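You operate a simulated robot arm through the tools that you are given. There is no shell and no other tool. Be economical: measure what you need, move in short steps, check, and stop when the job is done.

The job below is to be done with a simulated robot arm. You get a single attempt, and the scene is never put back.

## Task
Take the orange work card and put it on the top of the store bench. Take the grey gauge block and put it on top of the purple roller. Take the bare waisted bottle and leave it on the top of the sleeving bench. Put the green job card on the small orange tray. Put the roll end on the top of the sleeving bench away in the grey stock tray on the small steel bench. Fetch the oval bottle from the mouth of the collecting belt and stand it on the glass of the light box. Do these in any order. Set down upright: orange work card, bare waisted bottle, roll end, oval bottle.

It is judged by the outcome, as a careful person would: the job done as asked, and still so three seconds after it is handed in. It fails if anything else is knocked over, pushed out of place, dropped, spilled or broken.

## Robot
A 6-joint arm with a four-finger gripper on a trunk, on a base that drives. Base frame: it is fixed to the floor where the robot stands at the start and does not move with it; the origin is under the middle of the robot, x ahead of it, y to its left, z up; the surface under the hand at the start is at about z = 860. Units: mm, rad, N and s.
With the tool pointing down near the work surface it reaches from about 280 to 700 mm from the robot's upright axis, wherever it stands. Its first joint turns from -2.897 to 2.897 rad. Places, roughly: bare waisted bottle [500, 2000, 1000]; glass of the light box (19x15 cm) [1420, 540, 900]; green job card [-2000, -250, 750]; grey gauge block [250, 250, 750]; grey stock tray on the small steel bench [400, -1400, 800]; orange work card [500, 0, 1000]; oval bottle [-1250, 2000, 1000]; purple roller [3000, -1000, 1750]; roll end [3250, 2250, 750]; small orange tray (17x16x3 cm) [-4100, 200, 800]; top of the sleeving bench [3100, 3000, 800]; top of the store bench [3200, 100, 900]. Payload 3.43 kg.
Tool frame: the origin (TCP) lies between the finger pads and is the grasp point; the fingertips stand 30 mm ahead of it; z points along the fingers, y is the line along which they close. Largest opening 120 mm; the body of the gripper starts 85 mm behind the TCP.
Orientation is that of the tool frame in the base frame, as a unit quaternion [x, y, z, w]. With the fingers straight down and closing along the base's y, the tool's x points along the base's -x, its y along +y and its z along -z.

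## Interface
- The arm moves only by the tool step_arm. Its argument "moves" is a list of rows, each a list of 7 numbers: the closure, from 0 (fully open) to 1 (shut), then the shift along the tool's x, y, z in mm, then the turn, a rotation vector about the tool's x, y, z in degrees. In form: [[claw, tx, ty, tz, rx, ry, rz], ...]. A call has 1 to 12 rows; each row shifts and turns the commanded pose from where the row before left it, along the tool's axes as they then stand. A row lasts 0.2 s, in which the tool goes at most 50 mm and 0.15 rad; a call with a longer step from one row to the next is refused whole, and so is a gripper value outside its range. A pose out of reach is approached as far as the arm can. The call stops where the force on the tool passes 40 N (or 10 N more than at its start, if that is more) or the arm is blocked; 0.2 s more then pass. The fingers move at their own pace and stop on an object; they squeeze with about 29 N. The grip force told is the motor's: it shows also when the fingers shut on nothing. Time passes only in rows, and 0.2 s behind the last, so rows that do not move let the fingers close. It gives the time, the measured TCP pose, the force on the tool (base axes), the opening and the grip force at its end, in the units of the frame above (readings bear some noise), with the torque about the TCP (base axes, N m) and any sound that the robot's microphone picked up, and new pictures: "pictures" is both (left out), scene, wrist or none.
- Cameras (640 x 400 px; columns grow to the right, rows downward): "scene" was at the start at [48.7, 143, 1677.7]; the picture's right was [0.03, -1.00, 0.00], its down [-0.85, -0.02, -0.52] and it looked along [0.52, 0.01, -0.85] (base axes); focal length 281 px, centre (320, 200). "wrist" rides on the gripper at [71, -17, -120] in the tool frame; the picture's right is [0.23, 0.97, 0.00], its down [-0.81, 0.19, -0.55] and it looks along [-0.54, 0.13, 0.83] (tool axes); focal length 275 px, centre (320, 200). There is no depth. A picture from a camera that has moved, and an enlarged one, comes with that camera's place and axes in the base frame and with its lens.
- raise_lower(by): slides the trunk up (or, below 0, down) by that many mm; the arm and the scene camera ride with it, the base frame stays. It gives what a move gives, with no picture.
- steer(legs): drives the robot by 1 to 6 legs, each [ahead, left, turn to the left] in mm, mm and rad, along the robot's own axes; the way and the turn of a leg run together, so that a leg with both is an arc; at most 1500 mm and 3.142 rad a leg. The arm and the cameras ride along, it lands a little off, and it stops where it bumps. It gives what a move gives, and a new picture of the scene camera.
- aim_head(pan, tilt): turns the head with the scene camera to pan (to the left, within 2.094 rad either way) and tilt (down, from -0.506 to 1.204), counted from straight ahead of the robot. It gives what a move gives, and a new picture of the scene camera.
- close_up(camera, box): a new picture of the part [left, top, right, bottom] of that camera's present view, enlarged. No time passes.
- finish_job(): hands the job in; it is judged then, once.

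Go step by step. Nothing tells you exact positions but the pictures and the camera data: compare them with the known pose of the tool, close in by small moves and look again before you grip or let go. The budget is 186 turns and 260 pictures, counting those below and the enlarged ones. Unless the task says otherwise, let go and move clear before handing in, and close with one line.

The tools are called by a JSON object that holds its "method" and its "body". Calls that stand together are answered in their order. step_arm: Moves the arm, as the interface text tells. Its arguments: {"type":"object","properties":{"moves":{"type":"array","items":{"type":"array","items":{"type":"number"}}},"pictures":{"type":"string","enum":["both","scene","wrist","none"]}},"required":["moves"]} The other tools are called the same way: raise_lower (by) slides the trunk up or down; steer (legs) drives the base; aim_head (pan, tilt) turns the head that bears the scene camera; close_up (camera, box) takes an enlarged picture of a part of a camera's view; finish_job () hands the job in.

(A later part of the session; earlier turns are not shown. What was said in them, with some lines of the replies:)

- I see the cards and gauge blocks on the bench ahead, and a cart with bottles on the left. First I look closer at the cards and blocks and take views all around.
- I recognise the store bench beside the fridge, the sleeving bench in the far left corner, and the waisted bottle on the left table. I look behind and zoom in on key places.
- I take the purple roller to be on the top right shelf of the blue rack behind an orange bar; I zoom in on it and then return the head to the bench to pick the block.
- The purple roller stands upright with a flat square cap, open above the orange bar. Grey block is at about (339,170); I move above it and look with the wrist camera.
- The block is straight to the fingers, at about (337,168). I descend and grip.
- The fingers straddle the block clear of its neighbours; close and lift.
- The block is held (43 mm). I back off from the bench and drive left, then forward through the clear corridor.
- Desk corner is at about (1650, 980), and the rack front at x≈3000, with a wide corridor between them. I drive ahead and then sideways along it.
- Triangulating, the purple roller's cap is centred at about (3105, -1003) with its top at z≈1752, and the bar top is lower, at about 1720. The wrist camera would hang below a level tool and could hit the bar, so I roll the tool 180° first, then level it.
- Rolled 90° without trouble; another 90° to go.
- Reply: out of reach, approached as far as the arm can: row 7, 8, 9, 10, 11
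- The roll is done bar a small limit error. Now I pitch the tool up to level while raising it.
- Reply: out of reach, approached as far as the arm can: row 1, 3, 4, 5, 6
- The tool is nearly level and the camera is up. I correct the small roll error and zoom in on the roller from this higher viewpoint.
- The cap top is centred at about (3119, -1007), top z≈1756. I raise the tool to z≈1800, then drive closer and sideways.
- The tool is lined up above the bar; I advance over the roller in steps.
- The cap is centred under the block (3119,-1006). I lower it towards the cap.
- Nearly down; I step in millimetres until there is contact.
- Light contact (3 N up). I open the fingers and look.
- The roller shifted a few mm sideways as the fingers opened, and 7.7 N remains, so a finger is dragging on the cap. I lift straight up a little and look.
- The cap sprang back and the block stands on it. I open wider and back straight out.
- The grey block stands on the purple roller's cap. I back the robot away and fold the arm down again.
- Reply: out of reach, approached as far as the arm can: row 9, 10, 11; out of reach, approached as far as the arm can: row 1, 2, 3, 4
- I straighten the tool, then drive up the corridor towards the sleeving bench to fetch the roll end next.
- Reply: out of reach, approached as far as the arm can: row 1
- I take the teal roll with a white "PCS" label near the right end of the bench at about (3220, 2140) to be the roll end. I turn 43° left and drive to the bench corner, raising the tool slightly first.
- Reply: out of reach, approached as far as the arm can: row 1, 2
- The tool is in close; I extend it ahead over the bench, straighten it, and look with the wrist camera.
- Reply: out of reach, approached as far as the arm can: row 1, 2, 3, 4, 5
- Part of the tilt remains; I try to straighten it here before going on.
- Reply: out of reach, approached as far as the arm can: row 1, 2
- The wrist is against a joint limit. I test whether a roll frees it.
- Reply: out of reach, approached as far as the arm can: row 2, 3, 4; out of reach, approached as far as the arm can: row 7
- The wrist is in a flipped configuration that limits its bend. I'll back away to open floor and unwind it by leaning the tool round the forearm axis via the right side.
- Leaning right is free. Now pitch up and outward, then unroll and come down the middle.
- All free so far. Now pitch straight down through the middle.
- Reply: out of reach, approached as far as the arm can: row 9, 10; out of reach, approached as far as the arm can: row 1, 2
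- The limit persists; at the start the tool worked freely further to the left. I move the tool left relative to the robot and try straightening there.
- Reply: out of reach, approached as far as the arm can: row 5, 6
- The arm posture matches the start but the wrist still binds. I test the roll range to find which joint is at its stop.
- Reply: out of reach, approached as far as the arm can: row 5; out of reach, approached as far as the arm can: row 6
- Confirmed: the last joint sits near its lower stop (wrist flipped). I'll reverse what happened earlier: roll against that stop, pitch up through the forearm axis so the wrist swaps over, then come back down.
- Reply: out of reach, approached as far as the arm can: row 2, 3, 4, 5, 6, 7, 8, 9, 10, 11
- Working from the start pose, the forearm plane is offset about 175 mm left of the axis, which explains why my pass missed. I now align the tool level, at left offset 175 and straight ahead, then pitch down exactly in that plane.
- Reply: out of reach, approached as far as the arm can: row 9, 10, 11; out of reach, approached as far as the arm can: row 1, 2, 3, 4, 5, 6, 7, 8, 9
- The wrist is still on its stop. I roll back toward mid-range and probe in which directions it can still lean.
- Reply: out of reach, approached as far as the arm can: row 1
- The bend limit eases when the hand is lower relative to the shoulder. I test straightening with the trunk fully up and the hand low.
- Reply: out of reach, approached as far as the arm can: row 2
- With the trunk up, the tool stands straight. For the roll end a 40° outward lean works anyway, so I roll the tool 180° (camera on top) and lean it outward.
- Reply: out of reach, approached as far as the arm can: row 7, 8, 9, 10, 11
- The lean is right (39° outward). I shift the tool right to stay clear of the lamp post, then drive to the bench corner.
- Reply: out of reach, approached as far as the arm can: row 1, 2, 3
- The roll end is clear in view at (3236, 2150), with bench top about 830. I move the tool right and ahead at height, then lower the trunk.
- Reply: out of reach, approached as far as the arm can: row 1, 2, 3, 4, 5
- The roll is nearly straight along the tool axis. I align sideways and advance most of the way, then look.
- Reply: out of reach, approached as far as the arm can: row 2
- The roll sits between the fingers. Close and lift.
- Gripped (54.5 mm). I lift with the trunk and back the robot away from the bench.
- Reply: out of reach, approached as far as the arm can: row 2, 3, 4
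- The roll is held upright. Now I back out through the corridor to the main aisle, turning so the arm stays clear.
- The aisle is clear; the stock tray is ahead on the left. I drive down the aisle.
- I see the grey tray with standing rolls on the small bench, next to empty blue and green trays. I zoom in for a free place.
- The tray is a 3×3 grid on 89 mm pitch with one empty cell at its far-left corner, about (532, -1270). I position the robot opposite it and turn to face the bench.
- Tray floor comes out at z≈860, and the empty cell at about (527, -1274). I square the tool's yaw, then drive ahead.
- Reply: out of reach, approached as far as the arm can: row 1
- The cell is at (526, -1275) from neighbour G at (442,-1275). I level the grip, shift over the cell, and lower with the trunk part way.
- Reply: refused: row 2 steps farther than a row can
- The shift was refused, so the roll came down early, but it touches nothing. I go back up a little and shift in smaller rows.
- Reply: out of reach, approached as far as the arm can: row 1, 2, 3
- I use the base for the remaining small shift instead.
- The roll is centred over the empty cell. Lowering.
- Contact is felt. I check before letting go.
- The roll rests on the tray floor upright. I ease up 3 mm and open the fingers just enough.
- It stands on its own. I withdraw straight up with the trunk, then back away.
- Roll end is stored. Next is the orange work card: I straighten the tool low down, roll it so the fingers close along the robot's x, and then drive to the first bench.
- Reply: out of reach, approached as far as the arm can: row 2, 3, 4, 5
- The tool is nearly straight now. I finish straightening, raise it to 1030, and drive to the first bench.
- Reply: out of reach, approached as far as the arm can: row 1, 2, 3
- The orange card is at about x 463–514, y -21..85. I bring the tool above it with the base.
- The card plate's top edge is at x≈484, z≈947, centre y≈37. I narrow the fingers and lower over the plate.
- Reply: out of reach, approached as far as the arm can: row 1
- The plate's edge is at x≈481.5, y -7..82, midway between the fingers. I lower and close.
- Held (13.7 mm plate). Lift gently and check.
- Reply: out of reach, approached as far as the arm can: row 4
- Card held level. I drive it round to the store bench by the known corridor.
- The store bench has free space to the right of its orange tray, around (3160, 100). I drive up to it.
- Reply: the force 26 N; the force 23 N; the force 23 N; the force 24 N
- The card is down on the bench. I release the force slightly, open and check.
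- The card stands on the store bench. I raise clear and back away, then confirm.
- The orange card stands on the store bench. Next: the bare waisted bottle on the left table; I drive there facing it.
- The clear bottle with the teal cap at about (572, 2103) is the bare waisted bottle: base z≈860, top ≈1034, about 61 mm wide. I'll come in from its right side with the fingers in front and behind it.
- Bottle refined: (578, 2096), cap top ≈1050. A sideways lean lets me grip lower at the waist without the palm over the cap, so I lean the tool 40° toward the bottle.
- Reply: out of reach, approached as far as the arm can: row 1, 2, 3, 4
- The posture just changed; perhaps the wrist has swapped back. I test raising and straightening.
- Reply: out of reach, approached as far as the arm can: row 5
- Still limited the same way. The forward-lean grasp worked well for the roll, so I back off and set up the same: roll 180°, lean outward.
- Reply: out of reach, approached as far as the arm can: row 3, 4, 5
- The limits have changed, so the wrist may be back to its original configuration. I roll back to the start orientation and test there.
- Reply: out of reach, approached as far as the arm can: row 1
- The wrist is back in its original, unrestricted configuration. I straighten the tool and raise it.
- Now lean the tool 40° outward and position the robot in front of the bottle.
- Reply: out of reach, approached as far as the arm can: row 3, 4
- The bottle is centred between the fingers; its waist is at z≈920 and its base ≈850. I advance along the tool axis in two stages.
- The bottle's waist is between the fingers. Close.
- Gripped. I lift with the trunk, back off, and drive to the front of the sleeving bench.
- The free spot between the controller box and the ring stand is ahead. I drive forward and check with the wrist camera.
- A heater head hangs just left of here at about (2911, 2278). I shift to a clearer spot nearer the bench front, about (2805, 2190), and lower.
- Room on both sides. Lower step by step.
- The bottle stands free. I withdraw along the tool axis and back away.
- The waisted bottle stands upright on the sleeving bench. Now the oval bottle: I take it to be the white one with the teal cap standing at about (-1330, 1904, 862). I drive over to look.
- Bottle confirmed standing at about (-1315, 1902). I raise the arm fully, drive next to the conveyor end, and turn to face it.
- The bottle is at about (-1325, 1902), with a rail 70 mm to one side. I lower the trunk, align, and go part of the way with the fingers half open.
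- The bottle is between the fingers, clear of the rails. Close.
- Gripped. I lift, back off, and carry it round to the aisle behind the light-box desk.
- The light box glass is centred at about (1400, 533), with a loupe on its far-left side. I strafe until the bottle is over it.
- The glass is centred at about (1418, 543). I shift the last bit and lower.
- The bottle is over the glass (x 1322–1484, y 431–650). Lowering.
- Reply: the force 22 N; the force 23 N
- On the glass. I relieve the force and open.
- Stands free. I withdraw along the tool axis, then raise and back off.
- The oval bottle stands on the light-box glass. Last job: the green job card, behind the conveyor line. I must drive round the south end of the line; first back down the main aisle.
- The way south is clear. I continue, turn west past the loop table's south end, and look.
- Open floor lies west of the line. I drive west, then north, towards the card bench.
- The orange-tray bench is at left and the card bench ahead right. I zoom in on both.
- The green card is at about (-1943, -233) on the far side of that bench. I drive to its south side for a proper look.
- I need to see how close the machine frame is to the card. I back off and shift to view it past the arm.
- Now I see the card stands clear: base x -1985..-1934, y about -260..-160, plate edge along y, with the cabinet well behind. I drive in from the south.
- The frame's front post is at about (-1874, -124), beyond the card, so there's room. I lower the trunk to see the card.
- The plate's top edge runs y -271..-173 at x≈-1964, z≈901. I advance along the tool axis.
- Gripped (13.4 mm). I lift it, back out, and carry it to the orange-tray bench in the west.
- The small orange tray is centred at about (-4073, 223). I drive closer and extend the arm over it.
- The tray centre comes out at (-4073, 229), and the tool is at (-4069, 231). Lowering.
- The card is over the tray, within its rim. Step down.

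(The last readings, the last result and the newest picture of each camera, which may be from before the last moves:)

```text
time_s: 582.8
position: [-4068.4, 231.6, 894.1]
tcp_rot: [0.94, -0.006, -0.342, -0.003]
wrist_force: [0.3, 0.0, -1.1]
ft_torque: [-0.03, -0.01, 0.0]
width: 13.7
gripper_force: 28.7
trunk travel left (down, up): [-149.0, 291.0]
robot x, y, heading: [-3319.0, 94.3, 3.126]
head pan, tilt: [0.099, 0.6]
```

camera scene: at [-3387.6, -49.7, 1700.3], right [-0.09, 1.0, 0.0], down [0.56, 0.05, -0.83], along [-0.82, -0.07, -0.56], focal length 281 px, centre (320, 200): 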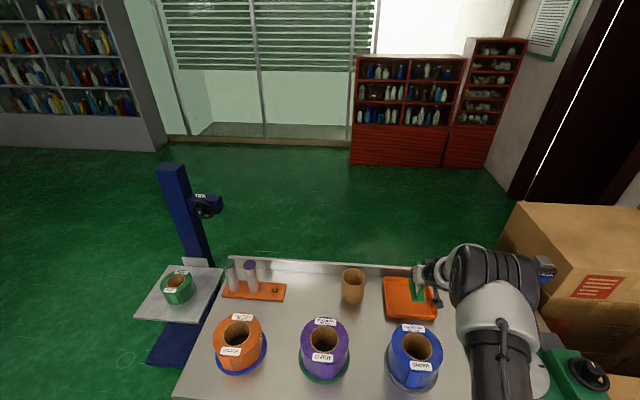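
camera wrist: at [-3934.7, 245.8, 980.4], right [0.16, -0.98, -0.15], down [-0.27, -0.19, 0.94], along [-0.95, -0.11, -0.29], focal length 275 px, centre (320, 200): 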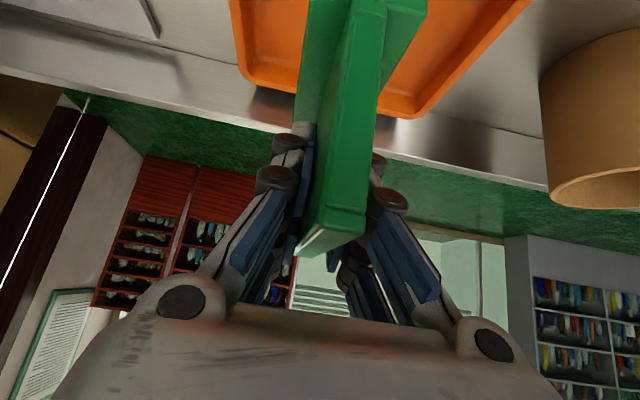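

{"method": "raise_lower", "body": {"by": -4}}

{"method": "raise_lower", "body": {"by": -4}}

{"method": "step_arm", "body": {"moves": [[1, 0, 0, 0, 0, 0, 0]], "pictures": "wrist"}}

```text
time_s: 583.3
position: [-4070.2, 230.9, 888.4]
tcp_rot: [0.94, -0.006, -0.341, -0.004]
wrist_force: [0.2, 0.6, -0.4]
ft_torque: [-0.03, 0.02, -0.01]
width: 13.3
gripper_force: 29.0
trunk travel left (down, up): [-145.0, 295.0]
robot x, y, heading: [-3320.1, 94.5, 3.133]
head pan, tilt: [0.099, 0.6]
```

```text
time_s: 583.9
position: [-4067.9, 230.9, 886.8]
tcp_rot: [0.94, -0.007, -0.342, -0.003]
wrist_force: [0.3, -0.1, -0.3]
ft_torque: [0.05, 0.03, -0.01]
width: 13.6
gripper_force: 28.7
trunk travel left (down, up): [-141.0, 299.0]
robot x, y, heading: [-3321.9, 98.6, 3.131]
head pan, tilt: [0.099, 0.6]
```

```text
time_s: 584.3
position: [-4068.4, 230.5, 886.2]
tcp_rot: [0.94, -0.005, -0.341, -0.003]
wrist_force: [0.6, 0.0, -0.5]
ft_torque: [-0.02, 0.0, 0.02]
width: 13.6
gripper_force: 29.3
trunk travel left (down, up): [-141.0, 299.0]
robot x, y, heading: [-3320.5, 95.9, 3.136]
head pan, tilt: [0.099, 0.6]
camera wrist: at [-3934.6, 245.8, 932.3], right [0.16, -0.98, -0.15], down [-0.27, -0.19, 0.94], along [-0.95, -0.11, -0.29], focal length 275 px, centre (320, 200)
```

wrist: 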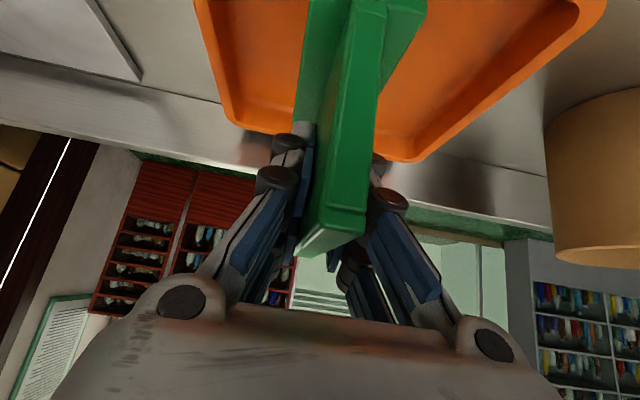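

{"method": "raise_lower", "body": {"by": -4}}

{"method": "raise_lower", "body": {"by": -4}}

{"method": "raise_lower", "body": {"by": -3}}

```text
time_s: 584.8
position: [-4068.9, 230.6, 881.3]
tcp_rot: [0.94, -0.006, -0.34, -0.002]
wrist_force: [0.2, 0.9, -0.1]
ft_torque: [0.04, -0.01, 0.01]
width: 13.6
gripper_force: 28.3
trunk travel left (down, up): [-137.0, 303.0]
robot x, y, heading: [-3315.2, 93.8, 3.13]
head pan, tilt: [0.099, 0.6]
```

```text
time_s: 585.3
position: [-4068.8, 231.5, 877.8]
tcp_rot: [0.94, -0.006, -0.341, -0.003]
wrist_force: [-0.2, 0.3, -1.1]
ft_torque: [-0.01, 0.01, -0.02]
width: 13.7
gripper_force: 29.7
trunk travel left (down, up): [-133.0, 307.0]
robot x, y, heading: [-3321.1, 96.9, 3.137]
head pan, tilt: [0.099, 0.6]
```

```text
time_s: 585.8
position: [-4069.4, 231.3, 874.8]
tcp_rot: [0.94, -0.006, -0.341, -0.003]
wrist_force: [0.5, 0.5, -0.7]
ft_torque: [-0.02, 0.0, 0.02]
width: 13.7
gripper_force: 29.2
trunk travel left (down, up): [-130.0, 310.0]
robot x, y, heading: [-3322.3, 95.0, 3.136]
head pan, tilt: [0.099, 0.6]
```

{"method": "raise_lower", "body": {"by": -3}}

{"method": "raise_lower", "body": {"by": -3}}

{"method": "raise_lower", "body": {"by": -3}}

```text
time_s: 586.4
position: [-4068.4, 229.9, 872.1]
tcp_rot: [0.94, -0.006, -0.341, -0.003]
wrist_force: [-0.3, -0.7, -0.5]
ft_torque: [-0.03, 0.01, -0.02]
width: 13.4
gripper_force: 28.6
trunk travel left (down, up): [-127.0, 313.0]
robot x, y, heading: [-3319.6, 94.1, 3.131]
head pan, tilt: [0.099, 0.6]
```

```text
time_s: 586.9
position: [-4069.7, 231.2, 868.5]
tcp_rot: [0.94, -0.006, -0.341, -0.003]
wrist_force: [0.4, 0.1, 0.3]
ft_torque: [-0.01, 0.04, 0.03]
width: 13.6
gripper_force: 28.9
trunk travel left (down, up): [-124.0, 316.0]
robot x, y, heading: [-3321.0, 97.8, 3.125]
head pan, tilt: [0.099, 0.6]
```

```text
time_s: 587.4
position: [-4069.0, 231.5, 864.8]
tcp_rot: [0.94, -0.006, -0.341, -0.003]
wrist_force: [1.1, 0.5, -0.9]
ft_torque: [0.0, -0.02, -0.01]
width: 13.6
gripper_force: 28.3
trunk travel left (down, up): [-121.0, 319.0]
robot x, y, heading: [-3319.7, 96.8, 3.126]
head pan, tilt: [0.099, 0.6]
```

{"method": "raise_lower", "body": {"by": -3}}

{"method": "step_arm", "body": {"moves": [[1, 0, 0, 0, 0, 0, 0]], "pictures": "both"}}

{"method": "close_up", "body": {"camera": "scene", "box": [340, 190, 480, 290]}}

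```text
time_s: 587.9
position: [-4068.9, 230.4, 861.8]
tcp_rot: [0.94, -0.006, -0.342, -0.003]
wrist_force: [-0.2, -0.4, -1.2]
ft_torque: [-0.02, 0.0, -0.02]
width: 13.4
gripper_force: 29.2
trunk travel left (down, up): [-118.0, 322.0]
robot x, y, heading: [-3314.7, 95.0, 3.135]
head pan, tilt: [0.099, 0.6]
```

```text
time_s: 588.3
position: [-4068.6, 230.5, 863.1]
tcp_rot: [0.94, -0.006, -0.341, -0.002]
wrist_force: [-1.2, -0.2, -0.4]
ft_torque: [0.02, 0.06, -0.01]
width: 13.4
gripper_force: 28.9
trunk travel left (down, up): [-118.0, 322.0]
robot x, y, heading: [-3313.4, 95.3, 3.13]
head pan, tilt: [0.099, 0.6]
camera scene: at [-3387.7, -49.7, 1629.2], right [-0.09, 1.0, 0.0], down [0.56, 0.05, -0.83], along [-0.82, -0.07, -0.56], focal length 281 px, centre (320, 200)
camera wrist: at [-3934.6, 245.8, 909.3], right [0.16, -0.98, -0.15], down [-0.27, -0.19, 0.94], along [-0.95, -0.11, -0.29], focal length 275 px, centre (320, 200)
```

scene: 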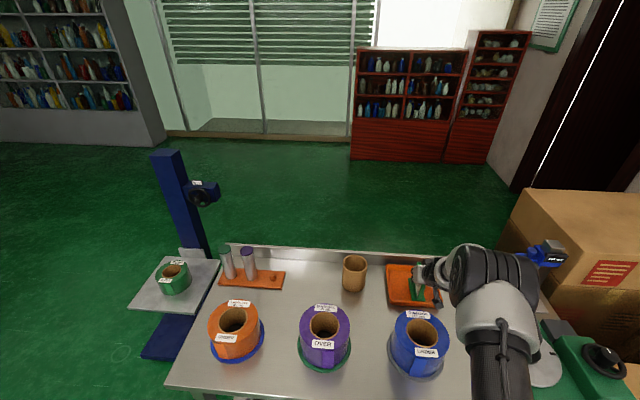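
wrist: 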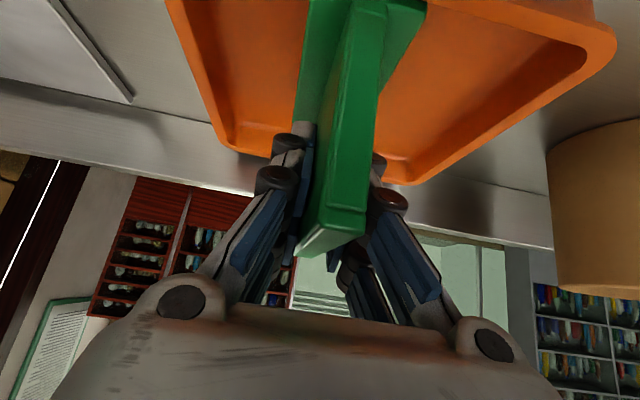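

```text
4.00 times, centred on (410, 240) of scene
camera zoom: at [-3387.7, -49.7, 1629.2], right [-0.09, 1.0, 0.0], down [0.56, 0.05, -0.83], along [-0.82, -0.07, -0.56], focal length 1123 px, centre (-40, 40)
```

zoom: 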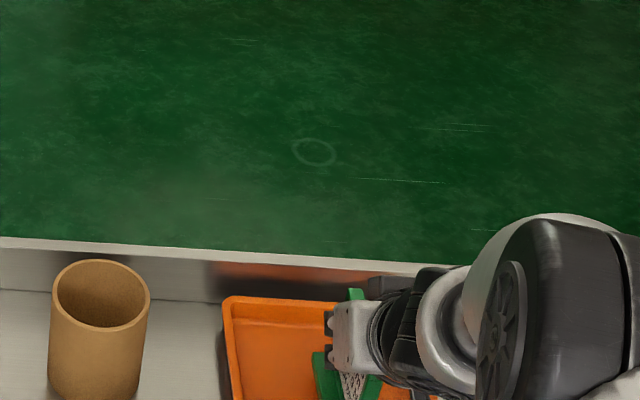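

The tray rim is at z≈806, so the floor should be near 780; a few millimetres remain.

{"method": "raise_lower", "body": {"by": -3}}

{"method": "raise_lower", "body": {"by": -3}}

{"method": "raise_lower", "body": {"by": -2}}

```text
time_s: 588.8
position: [-4069.8, 230.8, 859.5]
tcp_rot: [0.94, -0.006, -0.341, -0.003]
wrist_force: [0.6, 0.3, -1.0]
ft_torque: [0.0, 0.04, 0.01]
width: 13.3
gripper_force: 29.0
trunk travel left (down, up): [-115.0, 325.0]
robot x, y, heading: [-3320.1, 95.3, 3.126]
head pan, tilt: [0.099, 0.6]
```

```text
time_s: 589.4
position: [-4071.0, 230.5, 857.5]
tcp_rot: [0.94, -0.006, -0.341, -0.002]
wrist_force: [0.9, -0.3, 0.1]
ft_torque: [-0.04, 0.0, 0.01]
width: 13.6
gripper_force: 29.2
trunk travel left (down, up): [-112.0, 328.0]
robot x, y, heading: [-3317.9, 101.0, 3.131]
head pan, tilt: [0.099, 0.6]
```

```text
time_s: 589.9
position: [-4068.3, 231.1, 855.9]
tcp_rot: [0.94, -0.005, -0.341, -0.002]
wrist_force: [-0.6, 1.1, -0.6]
ft_torque: [0.0, 0.01, 0.01]
width: 13.6
gripper_force: 28.6
trunk travel left (down, up): [-110.0, 330.0]
robot x, y, heading: [-3319.0, 95.4, 3.13]
head pan, tilt: [0.099, 0.6]
```

{"method": "raise_lower", "body": {"by": -2}}

{"method": "raise_lower", "body": {"by": -2}}

{"method": "raise_lower", "body": {"by": -2}}

```text
time_s: 590.4
position: [-4068.9, 231.0, 852.4]
tcp_rot: [0.94, -0.006, -0.341, -0.003]
wrist_force: [0.1, -0.3, -0.4]
ft_torque: [0.01, 0.02, -0.02]
width: 13.2
gripper_force: 29.1
trunk travel left (down, up): [-108.0, 332.0]
robot x, y, heading: [-3322.4, 93.6, 3.131]
head pan, tilt: [0.099, 0.6]
```

```text
time_s: 590.9
position: [-4067.6, 231.4, 850.8]
tcp_rot: [0.94, -0.006, -0.342, -0.003]
wrist_force: [0.0, 0.1, -0.3]
ft_torque: [-0.01, -0.01, -0.02]
width: 13.4
gripper_force: 28.6
trunk travel left (down, up): [-106.0, 334.0]
robot x, y, heading: [-3318.8, 97.2, 3.13]
head pan, tilt: [0.099, 0.6]
```

```text
time_s: 591.4
position: [-4069.4, 230.6, 848.8]
tcp_rot: [0.94, -0.006, -0.342, -0.003]
wrist_force: [-0.1, -0.3, 3.3]
ft_torque: [0.04, -0.21, -0.02]
width: 13.7
gripper_force: 28.6
trunk travel left (down, up): [-104.0, 336.0]
robot x, y, heading: [-3319.5, 98.6, 3.13]
head pan, tilt: [0.099, 0.6]
```

Contact (3 N). One more millimetre, then open gently.

{"method": "raise_lower", "body": {"by": -1}}

{"method": "step_arm", "body": {"moves": [[0.8, 0, 0, 0, 0, 0, 0], [0.65, 0, 0, 0, 0, 0, 0], [0.6, 0, 0, 0, 0, 0, 0], [0.6, 0, 0, 0, 0, 0, 0]], "pictures": "wrist"}}

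```text
time_s: 592.0
position: [-4067.8, 232.6, 850.4]
tcp_rot: [0.939, -0.006, -0.343, -0.003]
wrist_force: [0.4, 0.4, 9.1]
ft_torque: [0.03, -0.59, 0.02]
width: 13.8
gripper_force: 29.1
trunk travel left (down, up): [-103.0, 337.0]
robot x, y, heading: [-3317.3, 95.4, 3.129]
head pan, tilt: [0.099, 0.6]
```

```text
time_s: 593.0
position: [-4068.9, 229.6, 847.6]
tcp_rot: [0.94, -0.005, -0.341, -0.003]
wrist_force: [0.2, -0.3, 0.9]
ft_torque: [0.0, 0.02, -0.01]
width: 48.0
gripper_force: 0.0
trunk travel left (down, up): [-103.0, 337.0]
robot x, y, heading: [-3321.2, 96.6, 3.128]
head pan, tilt: [0.099, 0.6]
camera wrist: at [-3934.6, 245.8, 894.3], right [0.16, -0.98, -0.15], down [-0.27, -0.19, 0.94], along [-0.95, -0.11, -0.29], focal length 275 px, centre (320, 200)
```

wrist: 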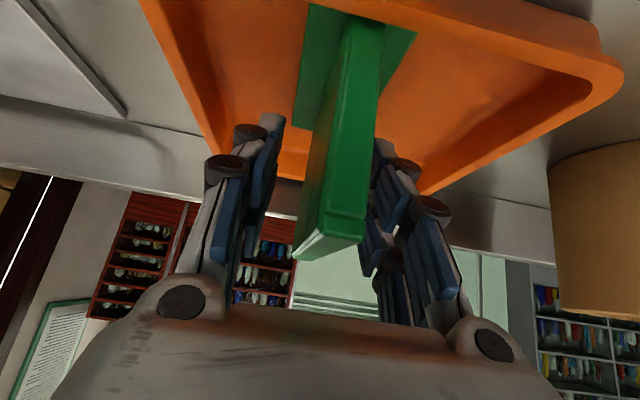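

The card stands in the tray. Withdraw along the tool axis and back off for a last check.

{"method": "step_arm", "body": {"moves": [[0.5, 0, 0, -15, 0, 0, 0], [0.5, 0, 0, -35, 0, 0, 0], [0.5, 0, 0, -40, 0, 0, 0], [0.5, 0, 0, -40, 0, 0, 0], [0.5, 0, 0, -40, 0, 0, 0], [0.5, 0, 0, 0, 0, 0, 0]], "pictures": "wrist"}}

{"method": "steer", "body": {"legs": [[-300, 0, 0]]}}

{"method": "close_up", "body": {"camera": "scene", "box": [300, 160, 460, 280]}}

```text
time_s: 594.4
position: [-3959.9, 229.6, 978.7]
tcp_rot: [0.94, -0.006, -0.341, -0.003]
wrist_force: [0.5, 0.8, -0.3]
ft_torque: [0.03, -0.01, 0.0]
width: 60.1
gripper_force: 0.0
trunk travel left (down, up): [-103.0, 337.0]
robot x, y, heading: [-3317.5, 92.5, 3.135]
head pan, tilt: [0.099, 0.6]
camera wrist: at [-3826.1, 243.4, 1025.1], right [0.16, -0.98, -0.15], down [-0.27, -0.19, 0.94], along [-0.95, -0.11, -0.29], focal length 275 px, centre (320, 200)
```

wrist: 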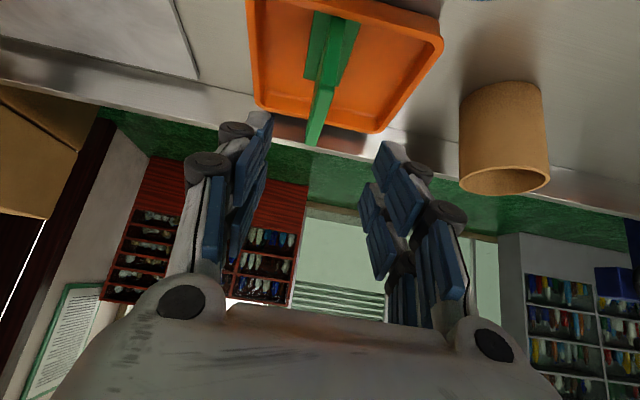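

```text
time_s: 596.4
position: [-3659.7, 225.0, 978.9]
tcp_rot: [0.94, -0.007, -0.341, -0.003]
wrist_force: [0.1, -1.1, -0.7]
ft_torque: [-0.02, 0.0, 0.01]
width: 59.9
gripper_force: 0.1
trunk travel left (down, up): [-103.0, 337.0]
robot x, y, heading: [-3014.7, 93.3, 3.133]
head pan, tilt: [0.099, 0.6]
camera scene: at [-3086.1, -53.0, 1614.3], right [-0.09, 1.0, 0.0], down [0.56, 0.05, -0.83], along [-0.82, -0.07, -0.56], focal length 281 px, centre (320, 200)
```

scene: 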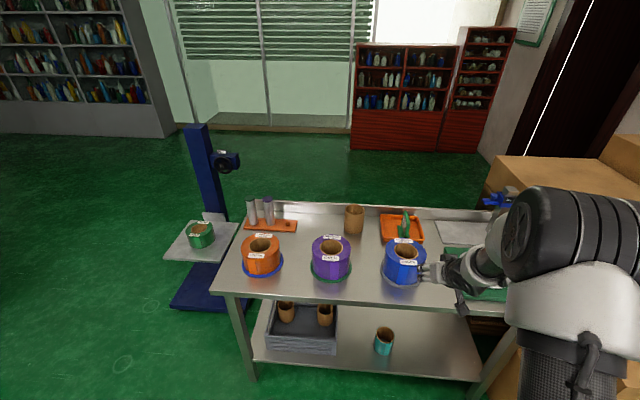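

```text
3.33 times, centred on (380, 220) of scene
camera zoom: at [-3086.1, -53.0, 1614.3], right [-0.09, 1.0, 0.0], down [0.56, 0.05, -0.83], along [-0.82, -0.07, -0.56], focal length 936 px, centre (120, 133)
```

zoom: 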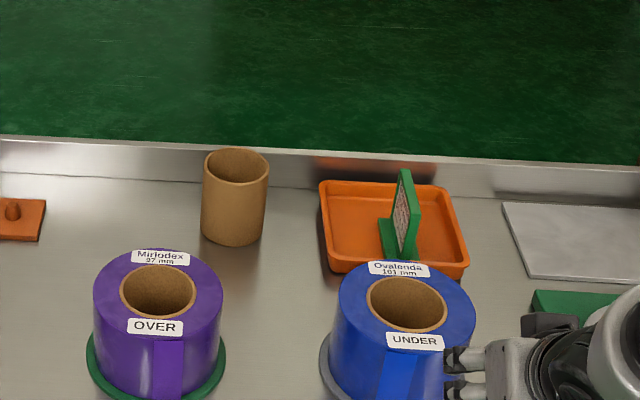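

The green job card stands on the small orange tray and the gripper is clear. All six jobs are done, so I hand it in.

{"method": "finish_job", "body": {}}

```text
The job is handed in.
```

All six jobs are done and handed in. Each item was seen in place after I let go, with one snag: when I released the gauge block, a finger dragged on the purple roller. The block stayed on top, but the roller may have shifted a few millimetres.
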